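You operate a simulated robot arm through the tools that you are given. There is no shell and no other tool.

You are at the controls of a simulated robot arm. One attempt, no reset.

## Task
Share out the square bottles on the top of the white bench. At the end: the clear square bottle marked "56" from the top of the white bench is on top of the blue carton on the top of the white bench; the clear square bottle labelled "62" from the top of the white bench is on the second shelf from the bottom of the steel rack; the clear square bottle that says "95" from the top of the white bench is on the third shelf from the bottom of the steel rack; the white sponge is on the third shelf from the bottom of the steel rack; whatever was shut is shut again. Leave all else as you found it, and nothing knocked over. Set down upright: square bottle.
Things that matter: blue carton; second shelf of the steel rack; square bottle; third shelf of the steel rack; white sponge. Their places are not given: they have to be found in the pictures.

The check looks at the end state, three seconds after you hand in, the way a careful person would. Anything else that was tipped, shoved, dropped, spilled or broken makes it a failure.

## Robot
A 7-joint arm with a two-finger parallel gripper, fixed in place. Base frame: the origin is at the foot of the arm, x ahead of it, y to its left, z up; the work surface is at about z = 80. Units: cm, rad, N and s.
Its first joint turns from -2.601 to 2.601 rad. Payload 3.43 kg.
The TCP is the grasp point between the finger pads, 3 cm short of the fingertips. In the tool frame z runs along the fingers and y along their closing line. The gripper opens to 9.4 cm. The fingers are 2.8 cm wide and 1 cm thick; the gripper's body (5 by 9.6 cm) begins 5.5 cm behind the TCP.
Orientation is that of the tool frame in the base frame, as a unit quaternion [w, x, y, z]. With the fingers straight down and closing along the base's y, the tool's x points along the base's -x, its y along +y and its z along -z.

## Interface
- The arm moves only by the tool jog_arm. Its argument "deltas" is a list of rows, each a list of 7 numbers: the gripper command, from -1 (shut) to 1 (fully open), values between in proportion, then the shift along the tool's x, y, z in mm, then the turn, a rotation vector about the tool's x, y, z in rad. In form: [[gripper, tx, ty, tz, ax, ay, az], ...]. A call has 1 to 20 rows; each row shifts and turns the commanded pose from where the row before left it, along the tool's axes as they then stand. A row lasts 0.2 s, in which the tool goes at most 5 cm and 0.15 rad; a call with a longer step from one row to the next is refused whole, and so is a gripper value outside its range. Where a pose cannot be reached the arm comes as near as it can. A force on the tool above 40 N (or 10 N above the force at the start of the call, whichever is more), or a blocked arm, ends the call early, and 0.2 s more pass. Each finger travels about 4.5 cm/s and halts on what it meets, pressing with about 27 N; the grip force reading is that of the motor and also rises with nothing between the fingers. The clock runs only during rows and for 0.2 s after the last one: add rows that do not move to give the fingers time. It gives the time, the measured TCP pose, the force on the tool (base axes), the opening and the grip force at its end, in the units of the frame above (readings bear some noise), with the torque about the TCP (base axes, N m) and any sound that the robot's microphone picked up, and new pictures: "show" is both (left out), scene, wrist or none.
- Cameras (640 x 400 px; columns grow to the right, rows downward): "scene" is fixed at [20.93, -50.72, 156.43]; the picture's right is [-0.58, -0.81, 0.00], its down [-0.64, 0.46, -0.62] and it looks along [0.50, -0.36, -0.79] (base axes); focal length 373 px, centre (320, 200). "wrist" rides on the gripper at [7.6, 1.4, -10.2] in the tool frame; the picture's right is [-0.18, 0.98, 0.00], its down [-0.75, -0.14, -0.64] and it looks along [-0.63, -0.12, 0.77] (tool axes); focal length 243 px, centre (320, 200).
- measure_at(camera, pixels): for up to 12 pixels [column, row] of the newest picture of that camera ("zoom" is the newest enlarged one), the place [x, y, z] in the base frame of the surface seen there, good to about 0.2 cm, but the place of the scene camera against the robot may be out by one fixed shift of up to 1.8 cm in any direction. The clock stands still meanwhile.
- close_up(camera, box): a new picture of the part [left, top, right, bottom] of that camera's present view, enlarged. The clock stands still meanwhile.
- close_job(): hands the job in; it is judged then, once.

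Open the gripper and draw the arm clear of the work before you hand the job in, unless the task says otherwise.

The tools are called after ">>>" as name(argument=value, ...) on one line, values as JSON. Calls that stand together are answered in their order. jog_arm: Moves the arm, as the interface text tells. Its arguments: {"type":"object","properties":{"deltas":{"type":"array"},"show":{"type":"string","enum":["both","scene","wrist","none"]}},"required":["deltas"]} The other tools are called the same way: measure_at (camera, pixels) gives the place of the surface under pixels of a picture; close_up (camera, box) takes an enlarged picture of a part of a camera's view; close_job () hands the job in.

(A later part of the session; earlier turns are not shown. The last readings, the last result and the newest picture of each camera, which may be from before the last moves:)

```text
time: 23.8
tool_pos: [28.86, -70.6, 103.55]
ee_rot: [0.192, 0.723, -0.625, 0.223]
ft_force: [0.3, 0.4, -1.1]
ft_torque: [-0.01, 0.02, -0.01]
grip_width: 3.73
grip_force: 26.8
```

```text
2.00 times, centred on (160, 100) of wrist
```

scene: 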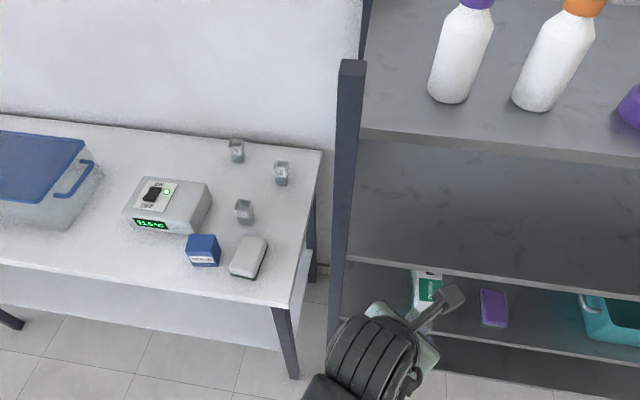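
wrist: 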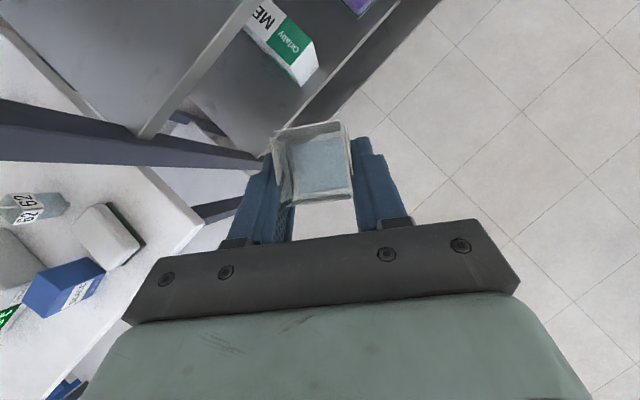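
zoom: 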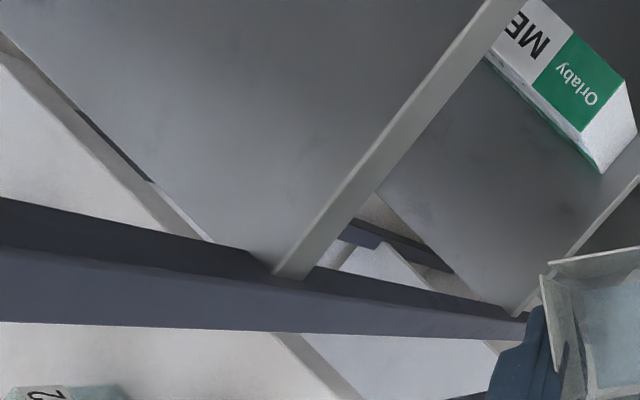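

The wrist confirms the third shelf at z = 94.05 with its front edge at x − y = 123. I move in toward (37.9, −91.5), going down slightly, in two parts. This is the first part.

>>> jog_arm(deltas=[[-1, 23.3, -8.4, 21.6, 0, 0, 0], [-1, 23.3, -8.4, 21.6, 0, 0, 0], [-1, 23.3, -8.4, 21.6, 0, 0, 0], [-1, 23.3, -8.4, 21.6, 0, 0, 0], [-1, 0, 0, 0, 0, 0, 0]])

```text
time: 25.0
tool_pos: [34.17, -82.28, 101.79]
ee_rot: [0.192, 0.723, -0.625, 0.223]
ft_force: [-0.3, -0.2, -0.1]
ft_torque: [0.01, -0.03, 0.0]
grip_width: 3.73
grip_force: 27.2
```

scene: 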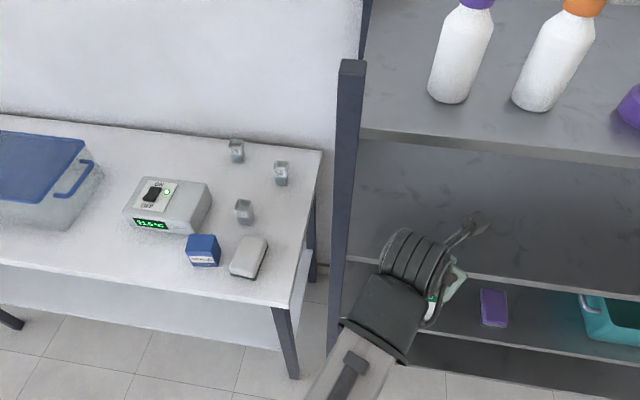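
wrist: 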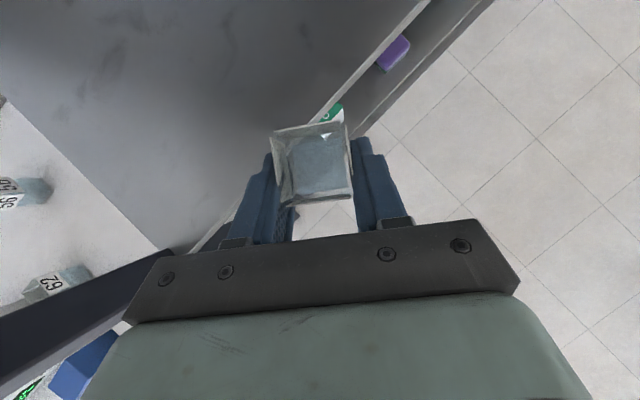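

All is clear, and the wrist is still in front of the rack. I do the second part, ending with the bottle's base about 1.6 cm above the shelf.

>>> jog_arm(deltas=[[-1, 23.3, -8.4, 21.6, 0, 0, 0], [-1, 23.3, -8.4, 21.6, 0, 0, 0], [-1, 23.3, -8.4, 21.6, 0, 0, 0], [-1, 0, 0, 0, 0, 0, 0]])

>>> close_up(camera="scene", box=[340, 150, 560, 320])

```text
time: 26.0
tool_pos: [38.28, -91.3, 100.45]
ee_rot: [0.193, 0.723, -0.625, 0.223]
ft_force: [-0.1, 0.8, -0.5]
ft_torque: [0.05, -0.02, -0.06]
grip_width: 3.7
grip_force: 27.5
```

scene: 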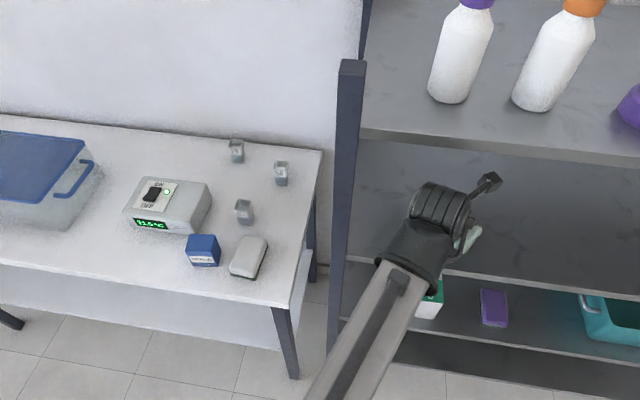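
wrist: 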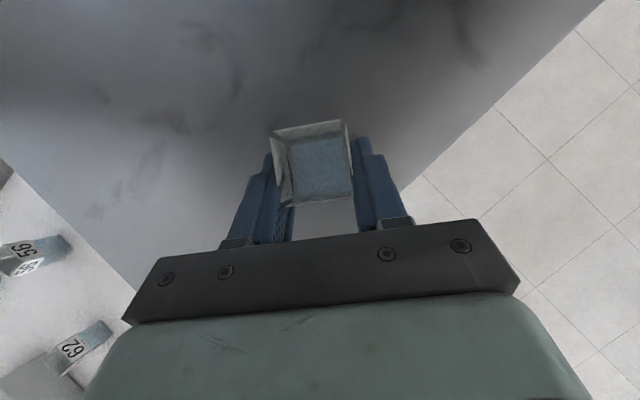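

```text
2.35 times, centred on (450, 235) of scene
```

zoom: 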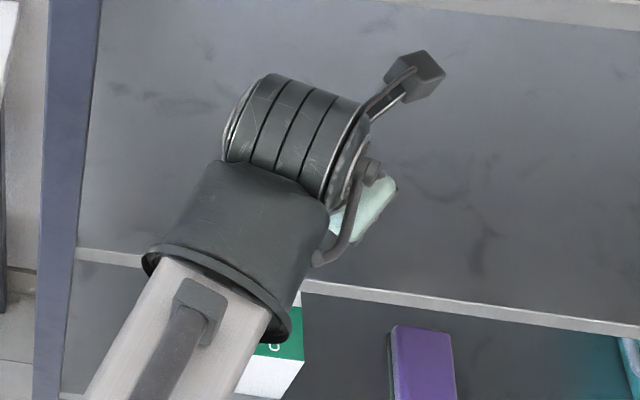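

The bottle is over the shelf at a depth of about 5.6 cm, with its base near z = 95.9. I lower it 1.6 cm gently and read the force.

>>> jog_arm(deltas=[[-1, -3, 0, 4.4, 0, 0, 0], [-1, -3, 0, 4.4, 0, 0, 0], [-1, -3, 0, 4.4, 0, 0, 0], [-1, 0, 0, 0, 0, 0, 0]], show="wrist")

```text
time: 27.0
tool_pos: [38.16, -91.29, 98.69]
ee_rot: [0.192, 0.723, -0.625, 0.223]
ft_force: [0.1, 0.4, -0.6]
ft_torque: [0.04, 0.01, 0.01]
grip_width: 3.72
grip_force: 27.1
```

wrist: 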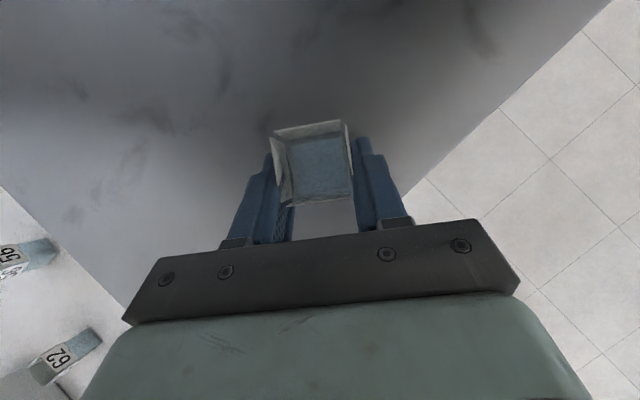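

There's no contact yet at z = 98.69. I lower in small steps of about 1 mm until a force shows.

>>> jog_arm(deltas=[[-1, -0.6, 0, 0.8, 0, 0, 0], [-1, -0.6, 0, 0.8, 0, 0, 0], [-1, 0, 0, 0, 0, 0, 0]], show="none")

```text
time: 27.8
tool_pos: [38.21, -91.33, 98.62]
ee_rot: [0.192, 0.723, -0.624, 0.224]
ft_force: [0.5, 0.5, 2.7]
ft_torque: [-0.01, 0.03, 0.04]
grip_width: 3.73
grip_force: 27.0
```

There is 2.7 N of upward force at z = 98.62, so the bottle stands on the shelf. I open the fingers without moving the arm.

>>> jog_arm(deltas=[[-0.1, 0, 0, 0, 0, 0, 0], [0.2, 0, 0, 0, 0, 0, 0], [0.6, 0, 0, 0, 0, 0, 0], [0.6, 0, 0, 0, 0, 0, 0], [0.6, 0, 0, 0, 0, 0, 0]])

```text
time: 29.0
tool_pos: [38.11, -91.34, 98.56]
ee_rot: [0.192, 0.723, -0.625, 0.222]
ft_force: [-0.2, 0.5, 0.4]
ft_torque: [0.0, 0.01, -0.02]
grip_width: 7.53
grip_force: 0.1
```

scene: 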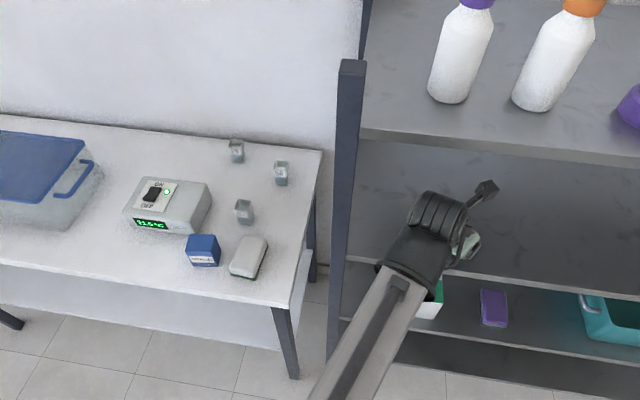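
wrist: 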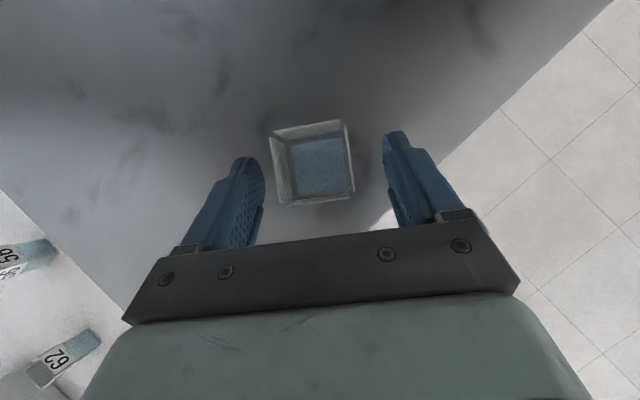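

Bottle 95 stands upright on the third shelf with the fingers open to 7.5 cm. I back straight out horizontally, then draw back to r ≈ 76.

>>> jog_arm(deltas=[[0.6, -12.4, 0, -8.5, 0, 0, 0], [0.6, -24.8, 0, -16.9, 0, 0, 0], [0.6, -24.8, 0, -16.9, 0, 0, 0], [0.6, -26.3, 12.2, -17.9, 0, 0, 0], [0.6, -26.3, 12.2, -17.9, 0, 0, 0], [0.6, -26.3, 12.2, -17.9, 0, 0, 0], [0.6, -26.3, 12.2, -17.9, 0, 0, 0], [0.6, -13, 6, -9, 0, 0, 0], [0.6, 0, 0, 0, 0, 0, 0]])

>>> close_up(camera="scene", box=[340, 150, 560, 320])

```text
time: 31.0
tool_pos: [29.49, -70.51, 98.52]
ee_rot: [0.191, 0.723, -0.625, 0.223]
ft_force: [0.2, -0.3, 0.8]
ft_torque: [0.0, -0.01, 0.0]
grip_width: 7.53
grip_force: 0.0
```

scene: 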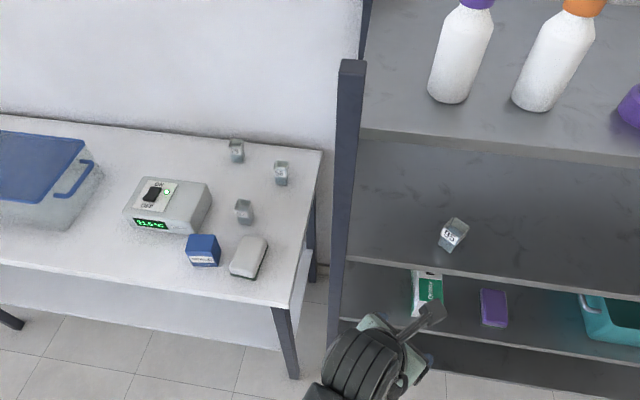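
wrist: 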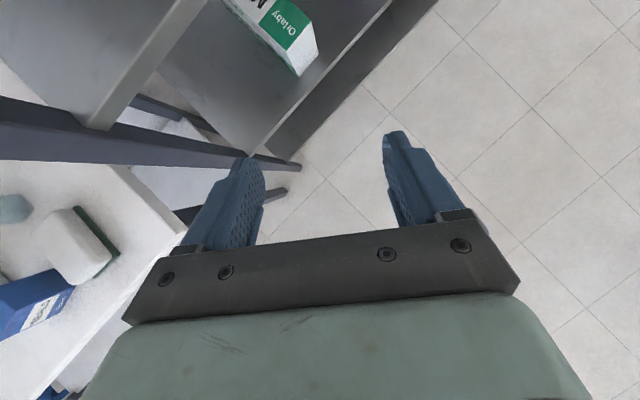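

```text
2.35 times, centred on (450, 235) of scene
```

zoom: 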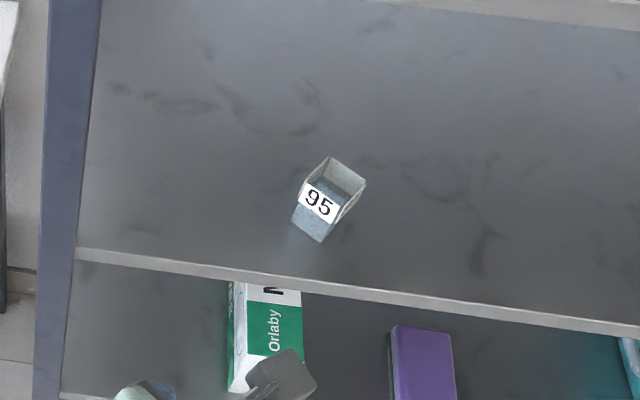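

Bottle 95 stands upright on the third shelf at (453,233). While I'm here I'll measure the second shelf's free space and the green/white box's corners for placing 62.

>>> measure_at(camera="wrist", pixels=[[250, 155], [260, 145], [230, 110], [300, 90], [345, 40], [300, 74], [317, 52], [297, 2], [200, 80], [240, 60], [365, 30], [270, 130]])

>>> close_up(camera="wrist", box=[150, 0, 410, 180])

```text
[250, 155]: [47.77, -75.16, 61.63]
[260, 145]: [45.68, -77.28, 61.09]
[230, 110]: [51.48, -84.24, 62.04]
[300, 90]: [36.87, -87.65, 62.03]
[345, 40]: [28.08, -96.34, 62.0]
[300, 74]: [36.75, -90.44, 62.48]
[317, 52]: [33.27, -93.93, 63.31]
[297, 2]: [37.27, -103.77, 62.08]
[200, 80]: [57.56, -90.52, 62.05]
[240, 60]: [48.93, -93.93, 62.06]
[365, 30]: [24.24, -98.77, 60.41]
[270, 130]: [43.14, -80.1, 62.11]
```

```text
2.22 times, centred on (280, 90) of wrist
```

zoom: 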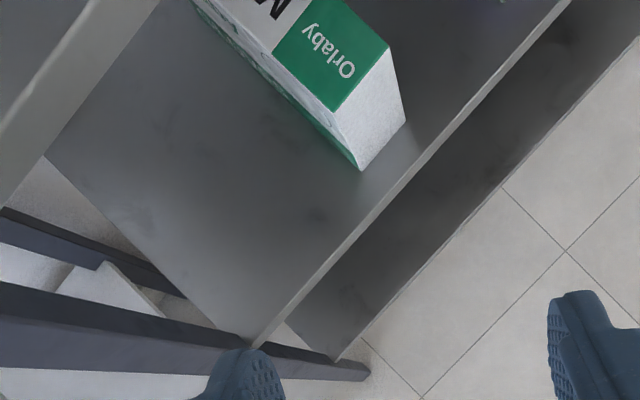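

The second shelf is z = 62.05 and the box's near-left corner is at (36.8, −90.4), so the space to its left is free. Now I swing back to azimuth −41° toward bottle 62, rising to z ≈ 103.

>>> jog_arm(deltas=[[0.6, -5.25, -33.8, -9.0, 0.02586, 0, -0.03791], [0.6, -5.25, -33.8, -9.0, 0.02586, 0, -0.03791], [0.6, -5.25, -33.8, -9.0, 0.02586, 0, -0.03791], [0.6, -5.25, -33.8, -9.0, 0.02586, 0, -0.03791], [0.6, -5.25, -33.8, -9.0, 0.02586, 0, -0.03791], [0.6, -5.25, -33.8, -9.0, 0.02586, 0, -0.03791], [0.6, -5.25, -33.8, -9.0, 0.02586, 0, -0.03791], [0.6, -5.25, -33.8, -9.0, 0.02586, 0, -0.03791], [0.6, -5.25, -33.8, -9.0, 0.02586, 0, -0.03791], [0.6, -5.25, -33.8, -9.0, 0.02586, 0, -0.03791], [0.6, 0, 0, 0, 0, 0, 0]], show="wrist")

```text
time: 33.4
tool_pos: [57.61, -50.25, 103.01]
ee_rot: [0.136, 0.846, -0.444, 0.261]
ft_force: [0.3, 0.5, 0.1]
ft_torque: [0.0, -0.02, 0.01]
grip_width: 7.52
grip_force: 0.0
```

wrist: 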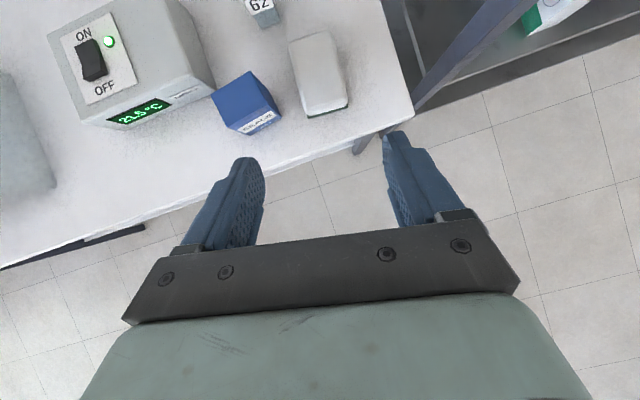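

From here the carton (246,100) and sponge (320,72) are both in view. I'll enlarge and measure their corners precisely for the later steps.

>>> close_up(camera="wrist", box=[190, 20, 370, 140])

>>> measure_at(camera="wrist", pixels=[[248, 72], [213, 94], [276, 108], [228, 125], [245, 100], [294, 45], [326, 36], [345, 92], [308, 104], [318, 70], [260, 25], [262, 14]])

```text
3.33 times, centred on (280, 80) of wrist
```

zoom: 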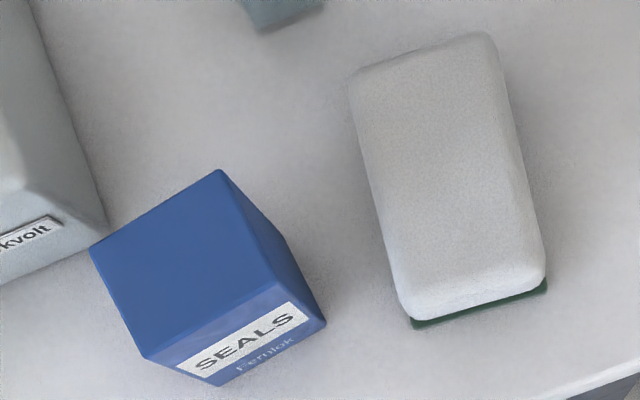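

```text
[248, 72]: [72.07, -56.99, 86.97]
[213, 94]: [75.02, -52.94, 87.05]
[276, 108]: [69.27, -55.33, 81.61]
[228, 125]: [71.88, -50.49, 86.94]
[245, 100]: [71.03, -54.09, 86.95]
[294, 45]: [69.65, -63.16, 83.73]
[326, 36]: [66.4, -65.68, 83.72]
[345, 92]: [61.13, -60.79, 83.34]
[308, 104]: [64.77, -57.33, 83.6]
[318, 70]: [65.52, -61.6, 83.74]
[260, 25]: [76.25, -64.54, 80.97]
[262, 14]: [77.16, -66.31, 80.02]
```

Carton top: centre about (71.9, −53.8), z = 87.0, roughly 5.6 × 4.1 cm. Sponge: top z = 83.7, centre about (65.5, −61.7), long axis heading −47°. Now I turn to heading −51° and hover over bottle 62.

>>> jog_arm(deltas=[[0.6, 0, 0, 0, 0.0423, 0, -0.062], [0.6, 29.3, -7, 26, 0, 0, 0], [0.6, 29.3, -7, 26, 0, 0, 0], [0.6, 29.3, -7, 26, 0, 0, 0], [0.6, 29.3, -7, 26, 0, 0, 0], [0.6, 29.3, -7, 26, 0, 0, 0], [0.6, 29.3, -7, 26, 0, 0, 0], [0.6, 0, 0, 0, 0, 0, 0]])

>>> close_up(camera="wrist", box=[270, 130, 370, 200])

```text
time: 35.2
tool_pos: [75.42, -65.89, 100.15]
ee_rot: [0.127, 0.862, -0.413, 0.266]
ft_force: [-1.1, 0.4, -0.7]
ft_torque: [-0.01, 0.01, -0.02]
grip_width: 7.52
grip_force: 0.1
```

scene: 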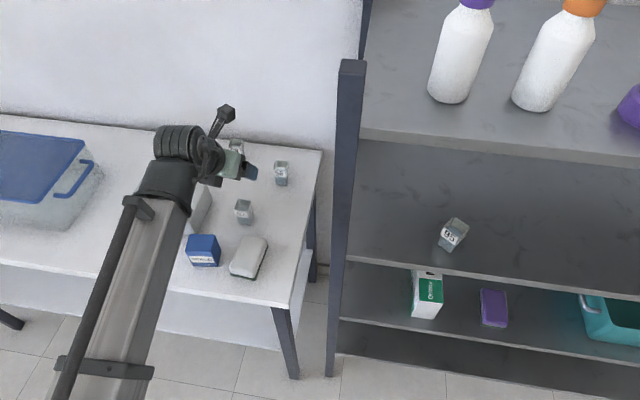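
wrist: 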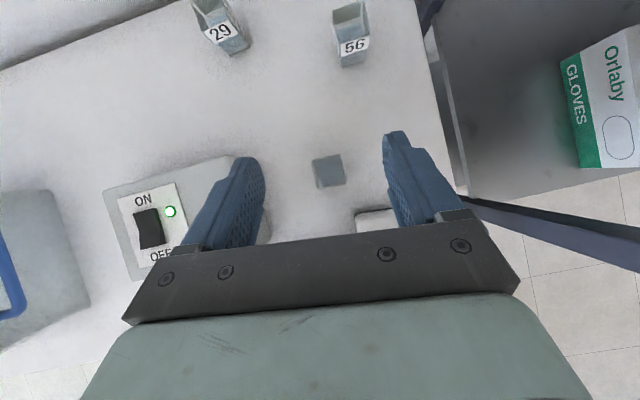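

```text
5.71 times, centred on (320, 165) of wrist
```

zoom: 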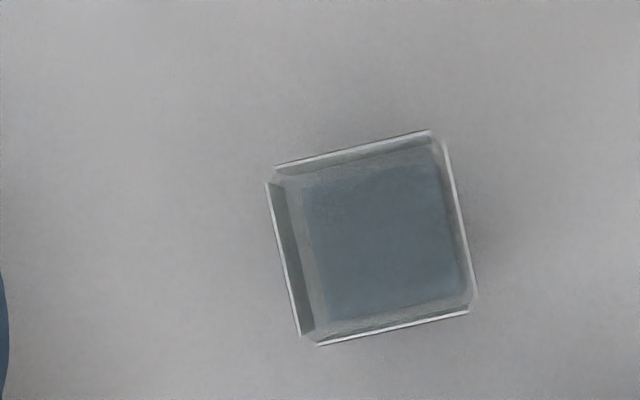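

Bottle 62's rim centre works out to (76.4, −66.5) with its faces about 4° off the tool heading, which is fine for closing. I shift 0.4 cm left and go down to z ≈ 90 first to check clearance to the carton.

>>> jog_arm(deltas=[[0.6, -14.2, -0.95, 20.5, 0, 0, 0], [0.6, -14.2, -0.95, 20.5, 0, 0, 0], [0.6, -14.2, -0.95, 20.5, 0, 0, 0], [0.6, -14.2, -0.95, 20.5, 0, 0, 0], [0.6, 0, 0, 0, 0, 0, 0]])

>>> close_up(camera="scene", box=[150, 130, 300, 280])

```text
time: 36.4
tool_pos: [75.79, -65.32, 90.07]
ee_rot: [0.127, 0.862, -0.413, 0.266]
ft_force: [-0.1, 0.0, -0.3]
ft_torque: [0.01, 0.03, 0.02]
grip_width: 7.5
grip_force: 0.0
```

scene: 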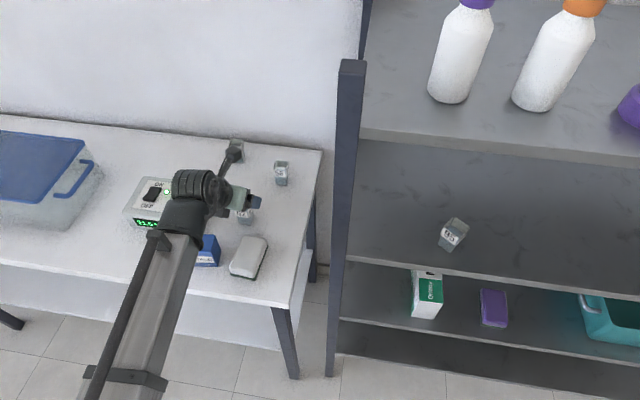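
wrist: 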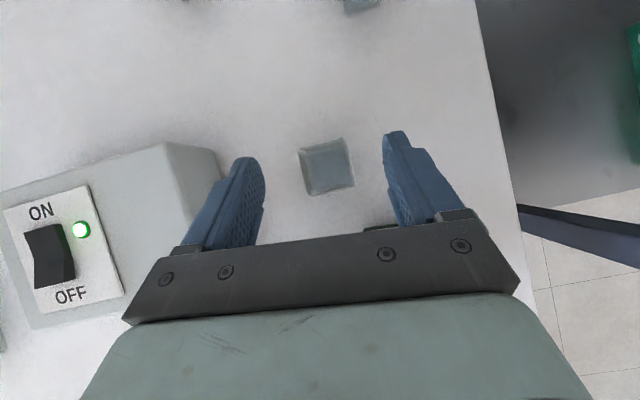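

```text
2.67 times, centred on (225, 205) of scene
```

zoom: 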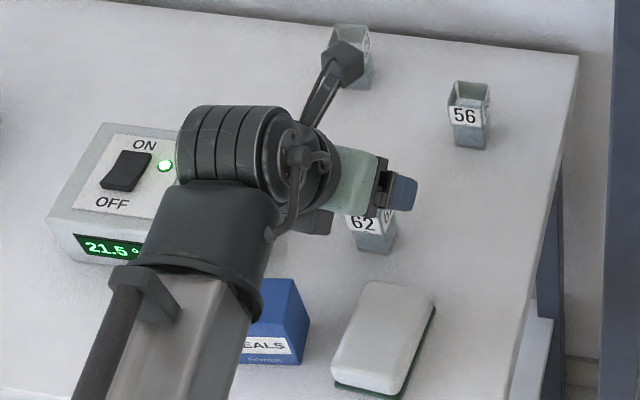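

The hand is clear of the carton, whose top edge shows at (280,290) in the enlarged view, and the forearm rises away behind it. I go down the last 5 cm to z ≈ 85.

>>> jog_arm(deltas=[[0.6, -9.2, 0.9, 14.2, 0, 0, 0], [0.6, -9.2, 0.9, 14.2, 0, 0, 0], [0.6, -9.2, 0.9, 14.2, 0, 0, 0], [0.6, 0, 0, 0, 0, 0, 0], [0.6, 0, 0, 0, 0, 0, 0]])

>>> close_up(camera="scene", box=[150, 130, 300, 280])

```text
time: 37.6
tool_pos: [75.74, -65.92, 84.95]
ee_rot: [0.125, 0.862, -0.413, 0.265]
ft_force: [0.1, -0.2, -0.8]
ft_torque: [0.01, -0.01, 0.02]
grip_width: 7.52
grip_force: 0.1
```

scene: 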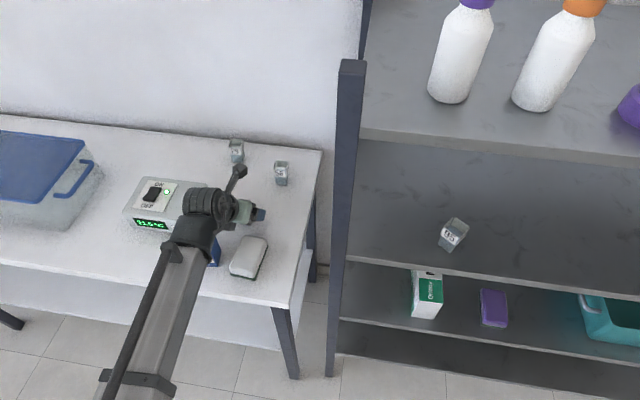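
wrist: 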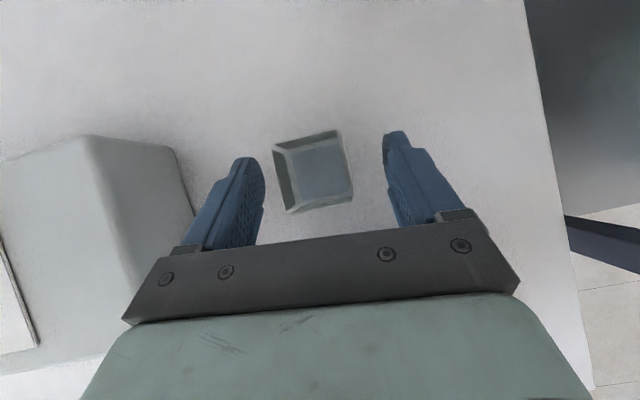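

```text
2.67 times, centred on (225, 205) of scene
```

zoom: 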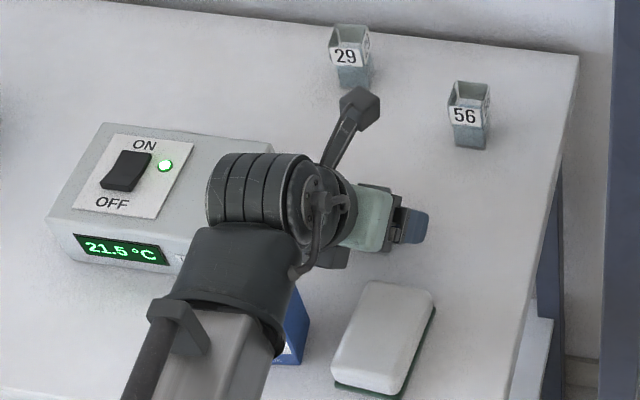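

There is no force and bottle 62 sits between the fingers at (313,170). I close the gripper.

>>> jog_arm(deltas=[[-1, 0, 0, 0, 0, 0, 0], [-1, 0, 0, 0, 0, 0, 0], [-1, 0, 0, 0, 0, 0, 0], [-1, 0, 0, 0, 0, 0, 0], [-1, 0, 0, 0, 0, 0, 0], [-1, 0, 0, 0, 0, 0, 0]])

```text
time: 39.0
tool_pos: [75.84, -65.94, 85.0]
ee_rot: [0.127, 0.862, -0.412, 0.267]
ft_force: [-0.2, 0.3, 0.0]
ft_torque: [0.02, 0.02, -0.02]
grip_width: 3.77
grip_force: 27.3
```

scene: 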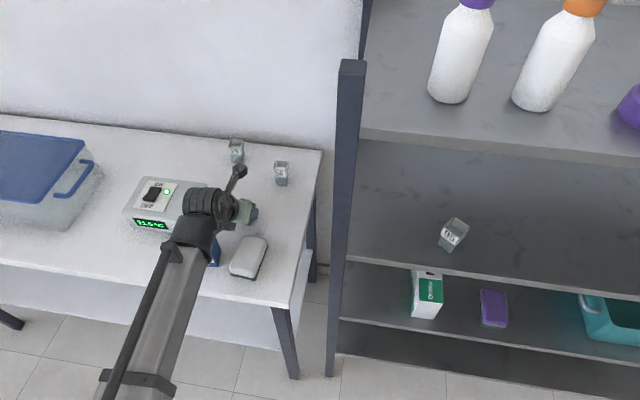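
wrist: 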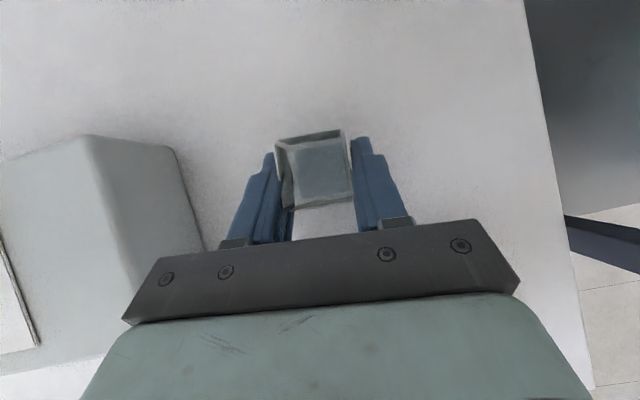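

Bottle 62 is gripped at 3.77 cm wide with its base about 4.95 cm below the TCP. I lift it straight up 17 cm.

>>> jog_arm(deltas=[[-1, 5.6, 0, -8.3, 0, 0, 0], [-1, 11.25, 0, -16.5, 0, 0, 0], [-1, 11.25, 0, -16.5, 0, 0, 0], [-1, 11.25, 0, -16.5, 0, 0, 0], [-1, 11.25, 0, -16.5, 0, 0, 0], [-1, 11.25, 0, -16.5, 0, 0, 0], [-1, 11.25, 0, -16.5, 0, 0, 0], [-1, 11.25, 0, -16.5, 0, 0, 0], [-1, 11.25, 0, -16.5, 0, 0, 0], [-1, 0, 0, 0, 0, 0, 0]])

```text
time: 41.2
tool_pos: [75.78, -65.66, 102.01]
ee_rot: [0.126, 0.862, -0.413, 0.266]
ft_force: [0.0, -0.6, -0.2]
ft_torque: [-0.01, 0.01, 0.0]
grip_width: 3.77
grip_force: 27.1
```

scene: 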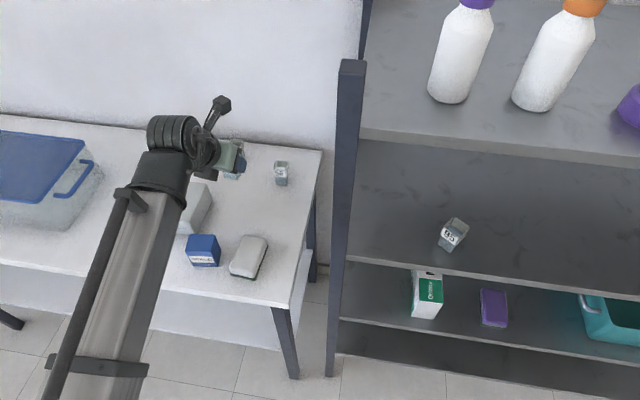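
wrist: 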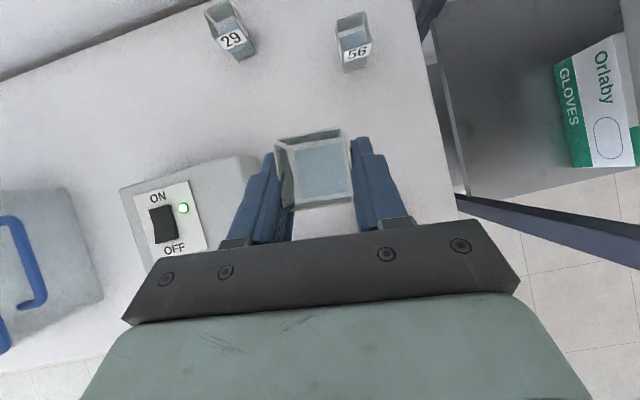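

Bottle 62 is up and clear. I pull back to r ≈ 74, then swing to azimuth −64° in front of the rack.

>>> jog_arm(deltas=[[-1, -30.6, 6.65, -20.8, 0, 0, 0], [-1, -30.6, 6.65, -20.8, 0, 0, 0], [-1, -30.6, 6.65, -20.8, 0, 0, 0], [-1, -30.6, 6.65, -20.8, 0, 0, 0], [-1, -30.6, 6.65, -20.8, 0, 0, 0], [-1, -30.6, 6.65, -20.8, 0, 0, 0], [-1, -30.6, 6.65, -20.8, 0, 0, 0], [-1, 4.2, 32.75, 2.9, -0.02518, 0, 0.03705], [-1, 4.2, 32.75, 2.9, -0.02518, 0, 0.03705], [-1, 4.2, 32.75, 2.9, -0.02518, 0, 0.03705], [-1, 4.2, 32.75, 2.9, -0.02518, 0, 0.03705], [-1, 4.2, 32.75, 2.9, -0.02518, 0, 0.03705], [-1, 4.2, 32.75, 2.9, -0.02518, 0, 0.03705], [-1, 4.2, 32.75, 2.9, -0.02518, 0, 0.03705], [-1, 4.2, 32.75, 2.9, -0.02518, 0, 0.03705], [-1, 4.2, 32.75, 2.9, -0.02518, 0, 0.03705], [-1, 0, 0, 0, 0, 0, 0]])

```text
time: 44.8
tool_pos: [32.21, -66.53, 101.91]
ee_rot: [0.177, 0.762, -0.577, 0.235]
ft_force: [-0.4, 0.5, -0.4]
ft_torque: [0.0, 0.0, -0.01]
grip_width: 3.74
grip_force: 26.3
```

scene: 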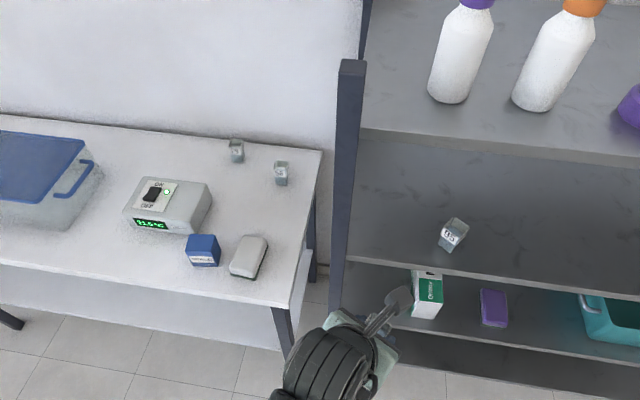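
wrist: 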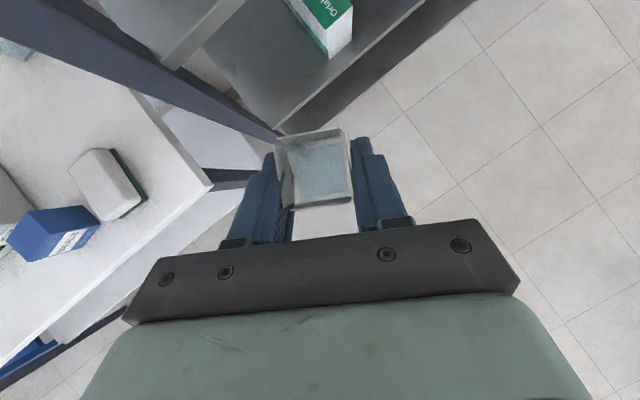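

I'm at (32.2, −66.5, 101.9), clear of the bench corner and 14 cm in front of the rack. I go straight down to z ≈ 70 for the second shelf.

>>> jog_arm(deltas=[[-1, -11.25, 0, 16.5, 0, 0, 0], [-1, -11.25, 0, 16.5, 0, 0, 0], [-1, -11.25, 0, 16.5, 0, 0, 0], [-1, -11.25, 0, 16.5, 0, 0, 0], [-1, -11.25, 0, 16.5, 0, 0, 0], [-1, -11.25, 0, 16.5, 0, 0, 0], [-1, -11.25, 0, 16.5, 0, 0, 0], [-1, -11.25, 0, 16.5, 0, 0, 0], [-1, -11.25, 0, 16.5, 0, 0, 0], [-1, -11.25, 0, 16.5, 0, 0, 0], [-1, -11.25, 0, 16.5, 0, 0, 0], [-1, -11.25, 0, 16.5, 0, 0, 0], [-1, -11.25, 0, 16.5, 0, 0, 0], [-1, -11.25, 0, 16.5, 0, 0, 0], [-1, -11.25, 0, 16.5, 0, 0, 0], [-1, -11.25, 0, 16.5, 0, 0, 0], [-1, 0, 0, 0, 0, 0, 0]])

```text
time: 48.4
tool_pos: [32.34, -66.44, 69.84]
ee_rot: [0.177, 0.762, -0.577, 0.235]
ft_force: [-0.8, 0.7, 0.4]
ft_torque: [-0.01, 0.01, 0.01]
grip_width: 3.73
grip_force: 26.9
```

scene: 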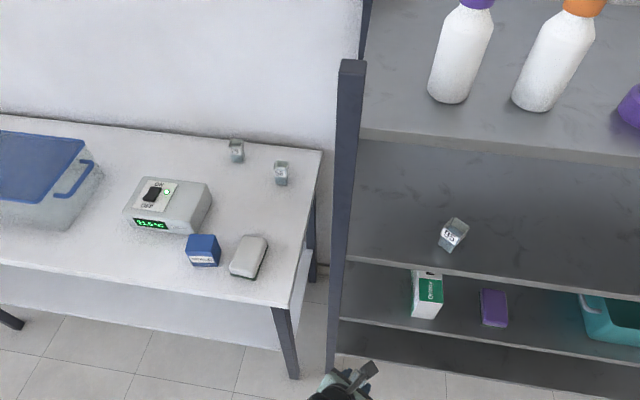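
wrist: 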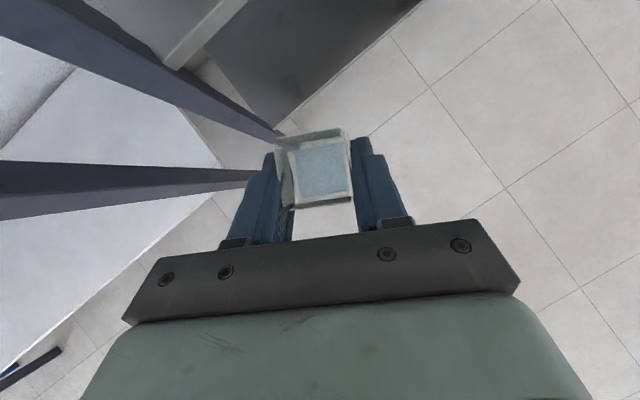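

The bottle is at z = 69.8 in front of the second shelf. I move in toward (42.4, −87.0), doing the first half and then checking the drum against the post and third shelf.

>>> jog_arm(deltas=[[-1, 25.9, -5.8, 19.1, 0, 0, 0], [-1, 25.9, -5.8, 19.1, 0, 0, 0], [-1, 25.9, -5.8, 19.1, 0, 0, 0], [-1, 25.9, -5.8, 19.1, 0, 0, 0], [-1, 0, 0, 0, 0, 0, 0]])

>>> close_up(camera="scene", box=[280, 220, 500, 400])

```text
time: 49.6
tool_pos: [37.96, -78.14, 69.57]
ee_rot: [0.177, 0.762, -0.577, 0.235]
ft_force: [0.2, 0.0, -0.7]
ft_torque: [-0.02, -0.03, 0.02]
grip_width: 3.74
grip_force: 26.8
```

scene: 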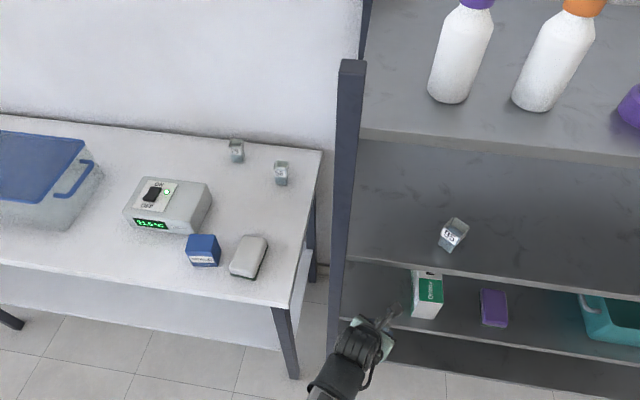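
wrist: 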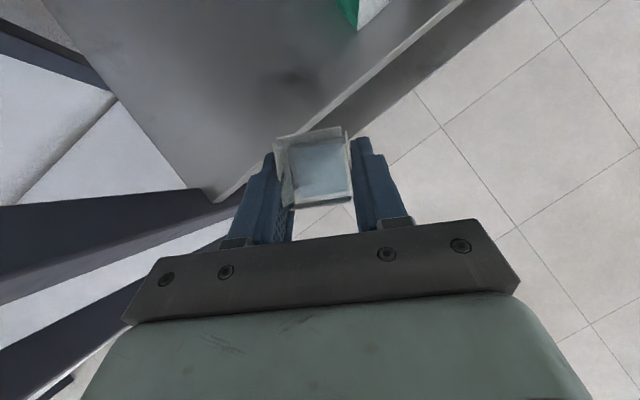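

```text
2.22 times, centred on (390, 310) of scene
```

zoom: 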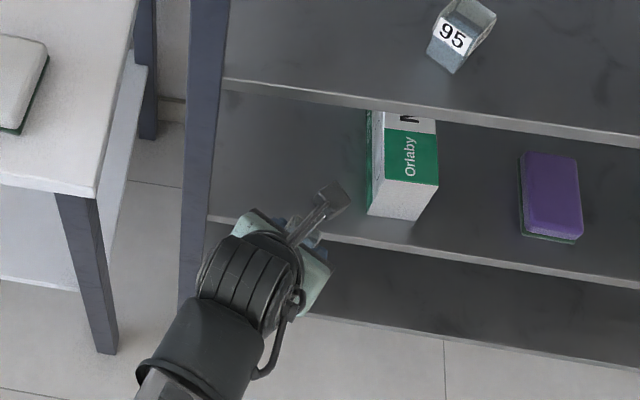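

I want real clearances before going deeper, so I'll measure points on the wrist drum, the sleeve, the camera body and the rack post in this enlarged view.

>>> measure_at(camera="zoom", pixels=[[210, 260], [225, 290], [250, 260], [280, 270], [240, 225], [258, 218], [315, 265], [335, 200], [200, 320], [170, 350], [208, 100], [195, 200]])

>>> measure_at(camera="zoom", pixels=[[222, 20], [200, 20], [215, 150], [188, 150], [230, 85], [225, 78], [300, 100], [300, 92], [210, 215], [215, 220]])

```text
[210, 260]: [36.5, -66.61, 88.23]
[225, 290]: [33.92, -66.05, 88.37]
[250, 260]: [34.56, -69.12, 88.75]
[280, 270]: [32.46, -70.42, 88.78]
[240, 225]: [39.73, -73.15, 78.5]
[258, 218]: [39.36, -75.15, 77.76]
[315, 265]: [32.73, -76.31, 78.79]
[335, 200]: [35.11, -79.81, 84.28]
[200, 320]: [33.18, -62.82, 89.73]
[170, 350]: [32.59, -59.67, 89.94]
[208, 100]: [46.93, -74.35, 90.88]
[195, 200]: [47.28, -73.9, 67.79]
```

```text
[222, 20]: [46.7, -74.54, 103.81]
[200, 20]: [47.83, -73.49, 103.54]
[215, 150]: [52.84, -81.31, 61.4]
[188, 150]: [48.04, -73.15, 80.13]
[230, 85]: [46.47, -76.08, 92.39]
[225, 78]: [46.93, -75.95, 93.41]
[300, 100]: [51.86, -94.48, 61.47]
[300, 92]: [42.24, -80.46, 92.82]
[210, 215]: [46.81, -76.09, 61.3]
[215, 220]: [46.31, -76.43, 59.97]
```

The drum only reaches about 3 cm to the left of the hand's axis and its top is near z = 89, so it stays below the third shelf lip (about 92) and well right of the post. I move in the rest of the way.

>>> jog_arm(deltas=[[-1, 25.9, -6.2, 19.6, 0, 0, 0], [-1, 25.9, -6.2, 19.6, 0, 0, 0], [-1, 25.9, -6.2, 19.6, 0, 0, 0], [-1, 0, 0, 0, 0, 0, 0]])

>>> close_up(camera="scene", box=[280, 220, 500, 400])

```text
time: 50.6
tool_pos: [42.29, -87.07, 69.11]
ee_rot: [0.176, 0.763, -0.576, 0.235]
ft_force: [-0.9, 0.0, 0.0]
ft_torque: [0.01, -0.01, -0.02]
grip_width: 3.75
grip_force: 27.5
```

scene: 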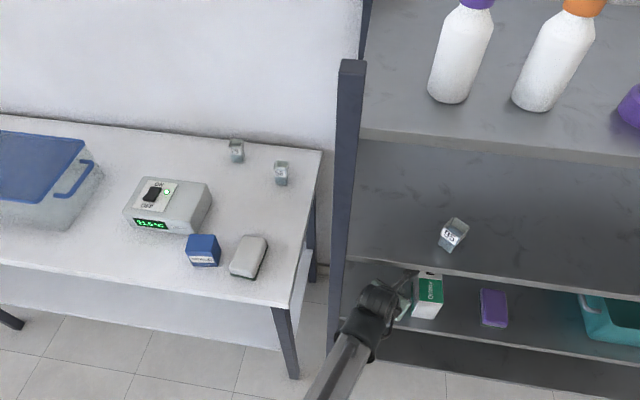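
wrist: 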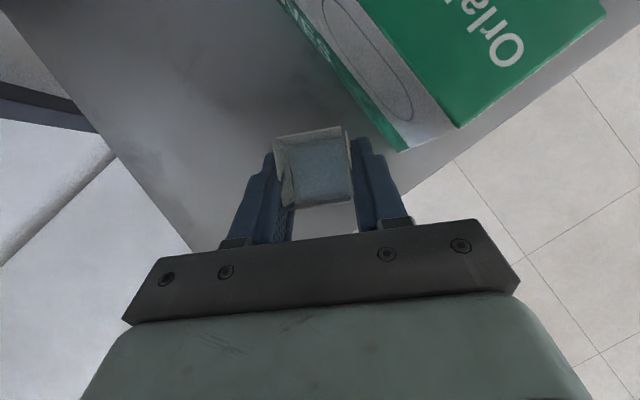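

```text
2.22 times, centred on (390, 310) of scene
```

zoom: 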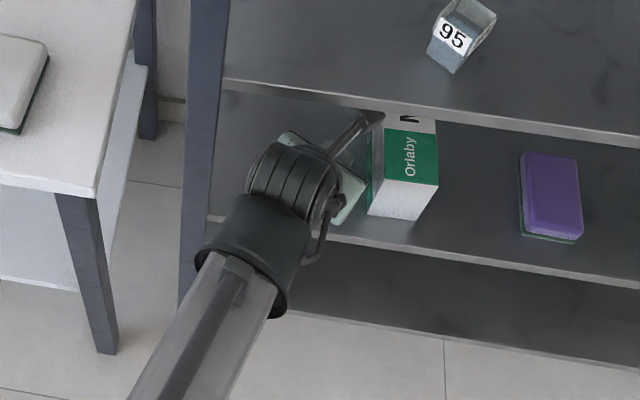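

The bottle is over the shelf with the box corner about 6 cm to the right of the axis. I lower it 1.8 cm first.

>>> jog_arm(deltas=[[-1, -3.4, 0, 5.0, 0, 0, 0], [-1, -3.4, 0, 5.0, 0, 0, 0], [-1, -3.4, 0, 5.0, 0, 0, 0], [-1, 0, 0, 0, 0, 0, 0]], show="none")

```text
time: 51.6
tool_pos: [42.3, -87.07, 67.17]
ee_rot: [0.177, 0.762, -0.577, 0.234]
ft_force: [-0.6, 0.4, -1.5]
ft_torque: [-0.03, 0.0, -0.01]
grip_width: 3.76
grip_force: 26.7
```

There's no contact at z = 67.17. I keep lowering by about 1 mm per row.

>>> jog_arm(deltas=[[-1, -0.6, 0, 0.8, 0, 0, 0], [-1, -0.6, 0, 0.8, 0, 0, 0], [-1, 0, 0, 0, 0, 0, 0]], show="none")

```text
time: 52.4
tool_pos: [42.52, -87.14, 66.86]
ee_rot: [0.177, 0.763, -0.576, 0.236]
ft_force: [0.7, 0.4, 0.0]
ft_torque: [-0.02, 0.0, 0.0]
grip_width: 3.74
grip_force: 27.2
```

The force is still zero at z = 66.86, so I lower another millimetre or two.

>>> jog_arm(deltas=[[-1, -0.6, 0, 0.8, 0, 0, 0], [-1, 0, 0, 0, 0, 0, 0]], show="none")

```text
time: 53.0
tool_pos: [42.39, -87.11, 66.92]
ee_rot: [0.177, 0.762, -0.577, 0.235]
ft_force: [-1.1, -0.2, 3.0]
ft_torque: [-0.03, 0.04, -0.02]
grip_width: 3.73
grip_force: 27.1
```

There is 3 N of upward force, so the bottle is on the shelf. I open the fingers to about 5.6 cm.

>>> jog_arm(deltas=[[-0.1, 0, 0, 0, 0, 0, 0], [0.05, 0, 0, 0, 0, 0, 0], [0.2, 0, 0, 0, 0, 0, 0], [0.2, 0, 0, 0, 0, 0, 0], [0.2, 0, 0, 0, 0, 0, 0]])

```text
time: 54.2
tool_pos: [42.35, -87.09, 66.84]
ee_rot: [0.176, 0.763, -0.576, 0.235]
ft_force: [-0.1, 0.2, -0.9]
ft_torque: [0.0, -0.01, 0.04]
grip_width: 5.66
grip_force: 0.0
```

scene: 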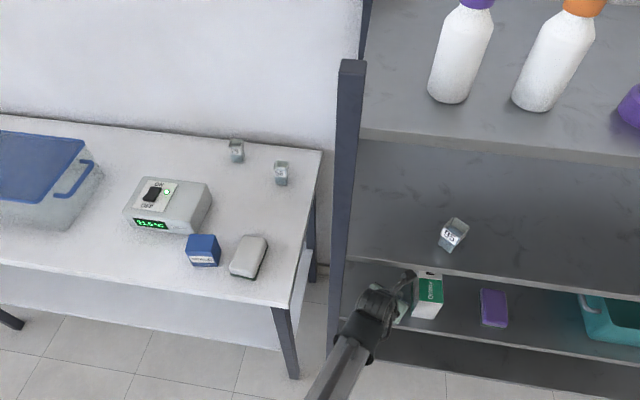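
wrist: 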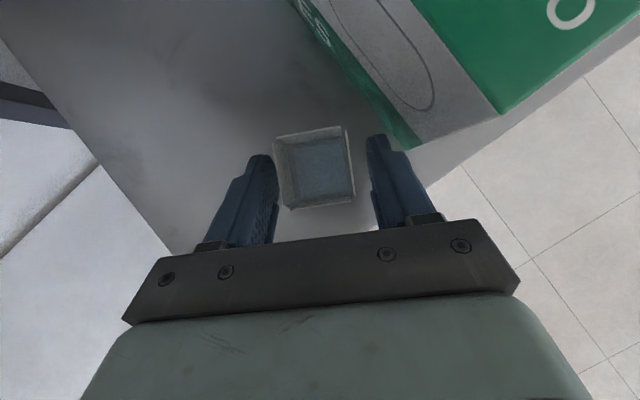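

Bottle 62 stands free on the second shelf, slightly nearer the left finger. I shift 3 mm left to centre the gap, back straight out horizontally, then return to r ≈ 74.

>>> jog_arm(deltas=[[0.2, 0, -3, 0, 0, 0, 0], [0.2, -12.4, 0, -8.5, 0, 0, 0], [0.2, -20.7, 0, -14, 0, 0, 0], [0.2, -20.7, 0, -14, 0, 0, 0], [0.2, -26.6, 8.1, -18, 0, 0, 0], [0.2, -26.6, 8.1, -18, 0, 0, 0], [0.2, -26.6, 8.1, -18, 0, 0, 0], [0.2, -26.6, 8.1, -18, 0, 0, 0], [0.2, -26.6, 8.1, -18, 0, 0, 0], [0.2, 0, 0, 0, 0, 0, 0]])

>>> close_up(camera="scene", box=[280, 220, 500, 400])

```text
time: 56.4
tool_pos: [32.7, -66.4, 66.91]
ee_rot: [0.177, 0.762, -0.576, 0.236]
ft_force: [-0.2, -0.2, 0.0]
ft_torque: [0.0, 0.02, -0.01]
grip_width: 5.62
grip_force: 0.1
```

scene: 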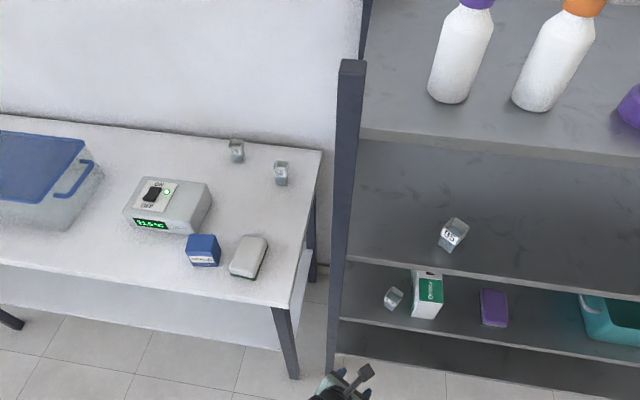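
wrist: 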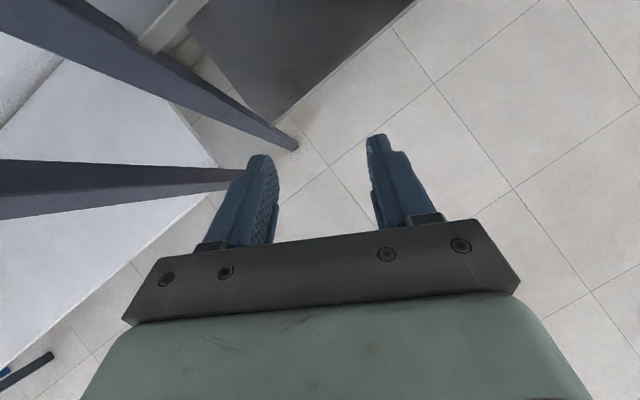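

```text
2.22 times, centred on (390, 310) of scene
```

zoom: 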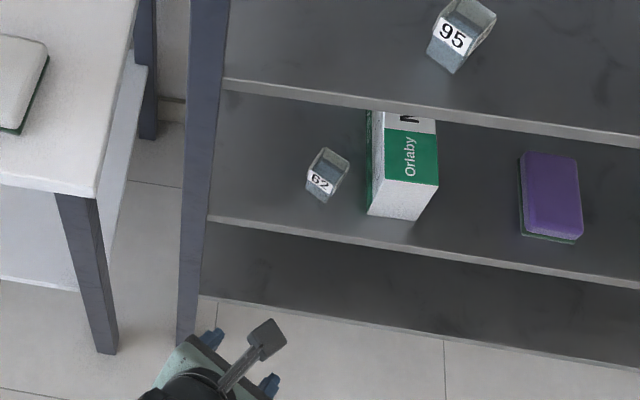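

Bottle 62 stands upright on the second shelf. Now I raise straight up to z ≈ 100 and swing back toward the bench for bottle 56.

>>> jog_arm(deltas=[[0.6, 15.7, 0, -23.2, 0, 0, 0], [0.6, 15.7, 0, -23.2, 0, 0, 0], [0.6, 15.7, 0, -23.2, 0, 0, 0], [0.6, 15.7, 0, -23.2, 0, 0, 0], [0.6, 15.7, 0, -23.2, 0, 0, 0], [0.6, 15.7, 0, -23.2, 0, 0, 0], [0.6, 15.7, 0, -23.2, 0, 0, 0], [0.6, 15.7, 0, -23.2, 0, 0, 0], [0.6, 15.7, 0, -23.2, 0, 0, 0], [0.6, 15.7, 0, -23.2, 0, 0, 0], [0.6, 15.7, 0, -23.2, 0, 0, 0], [0.6, 15.7, 0, -23.2, 0, 0, 0], [0.6, -5.2, -30.8, -3.5, 0.02389, 0, -0.03515], [0.6, -5.2, -30.8, -3.5, 0.02389, 0, -0.03515], [0.6, -5.2, -30.8, -3.5, 0.02389, 0, -0.03515], [0.6, -5.2, -30.8, -3.5, 0.02389, 0, -0.03515], [0.6, -5.2, -30.8, -3.5, 0.02389, 0, -0.03515], [0.6, -5.2, -30.8, -3.5, 0.02389, 0, -0.03515], [0.6, -5.2, -30.8, -3.5, 0.02389, 0, -0.03515], [0.6, -5.2, -30.8, -3.5, 0.02389, 0, -0.03515]])

```text
time: 60.6
tool_pos: [53.26, -51.77, 100.46]
ee_rot: [0.135, 0.849, -0.439, 0.262]
ft_force: [0.1, 0.1, 0.7]
ft_torque: [0.05, 0.0, -0.04]
grip_width: 7.53
grip_force: 0.0
```

scene: 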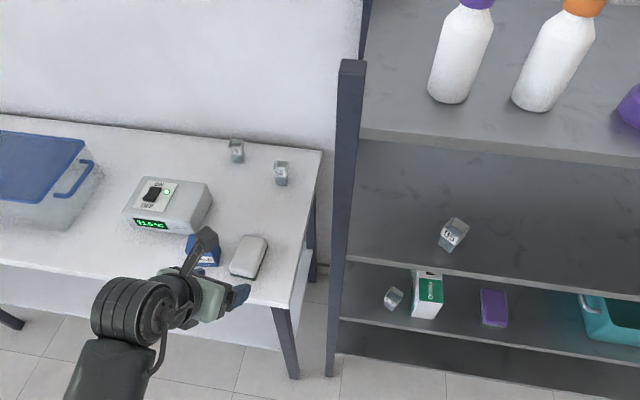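
wrist: 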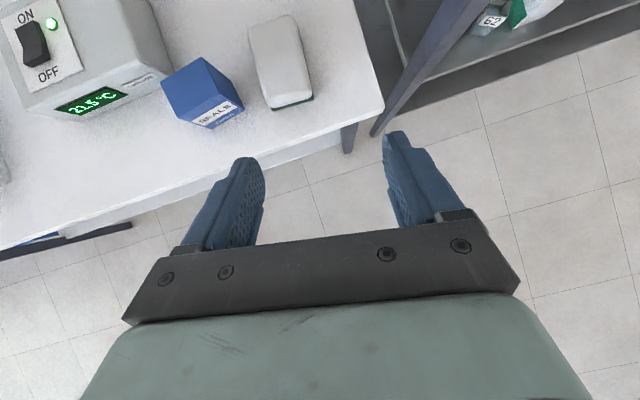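

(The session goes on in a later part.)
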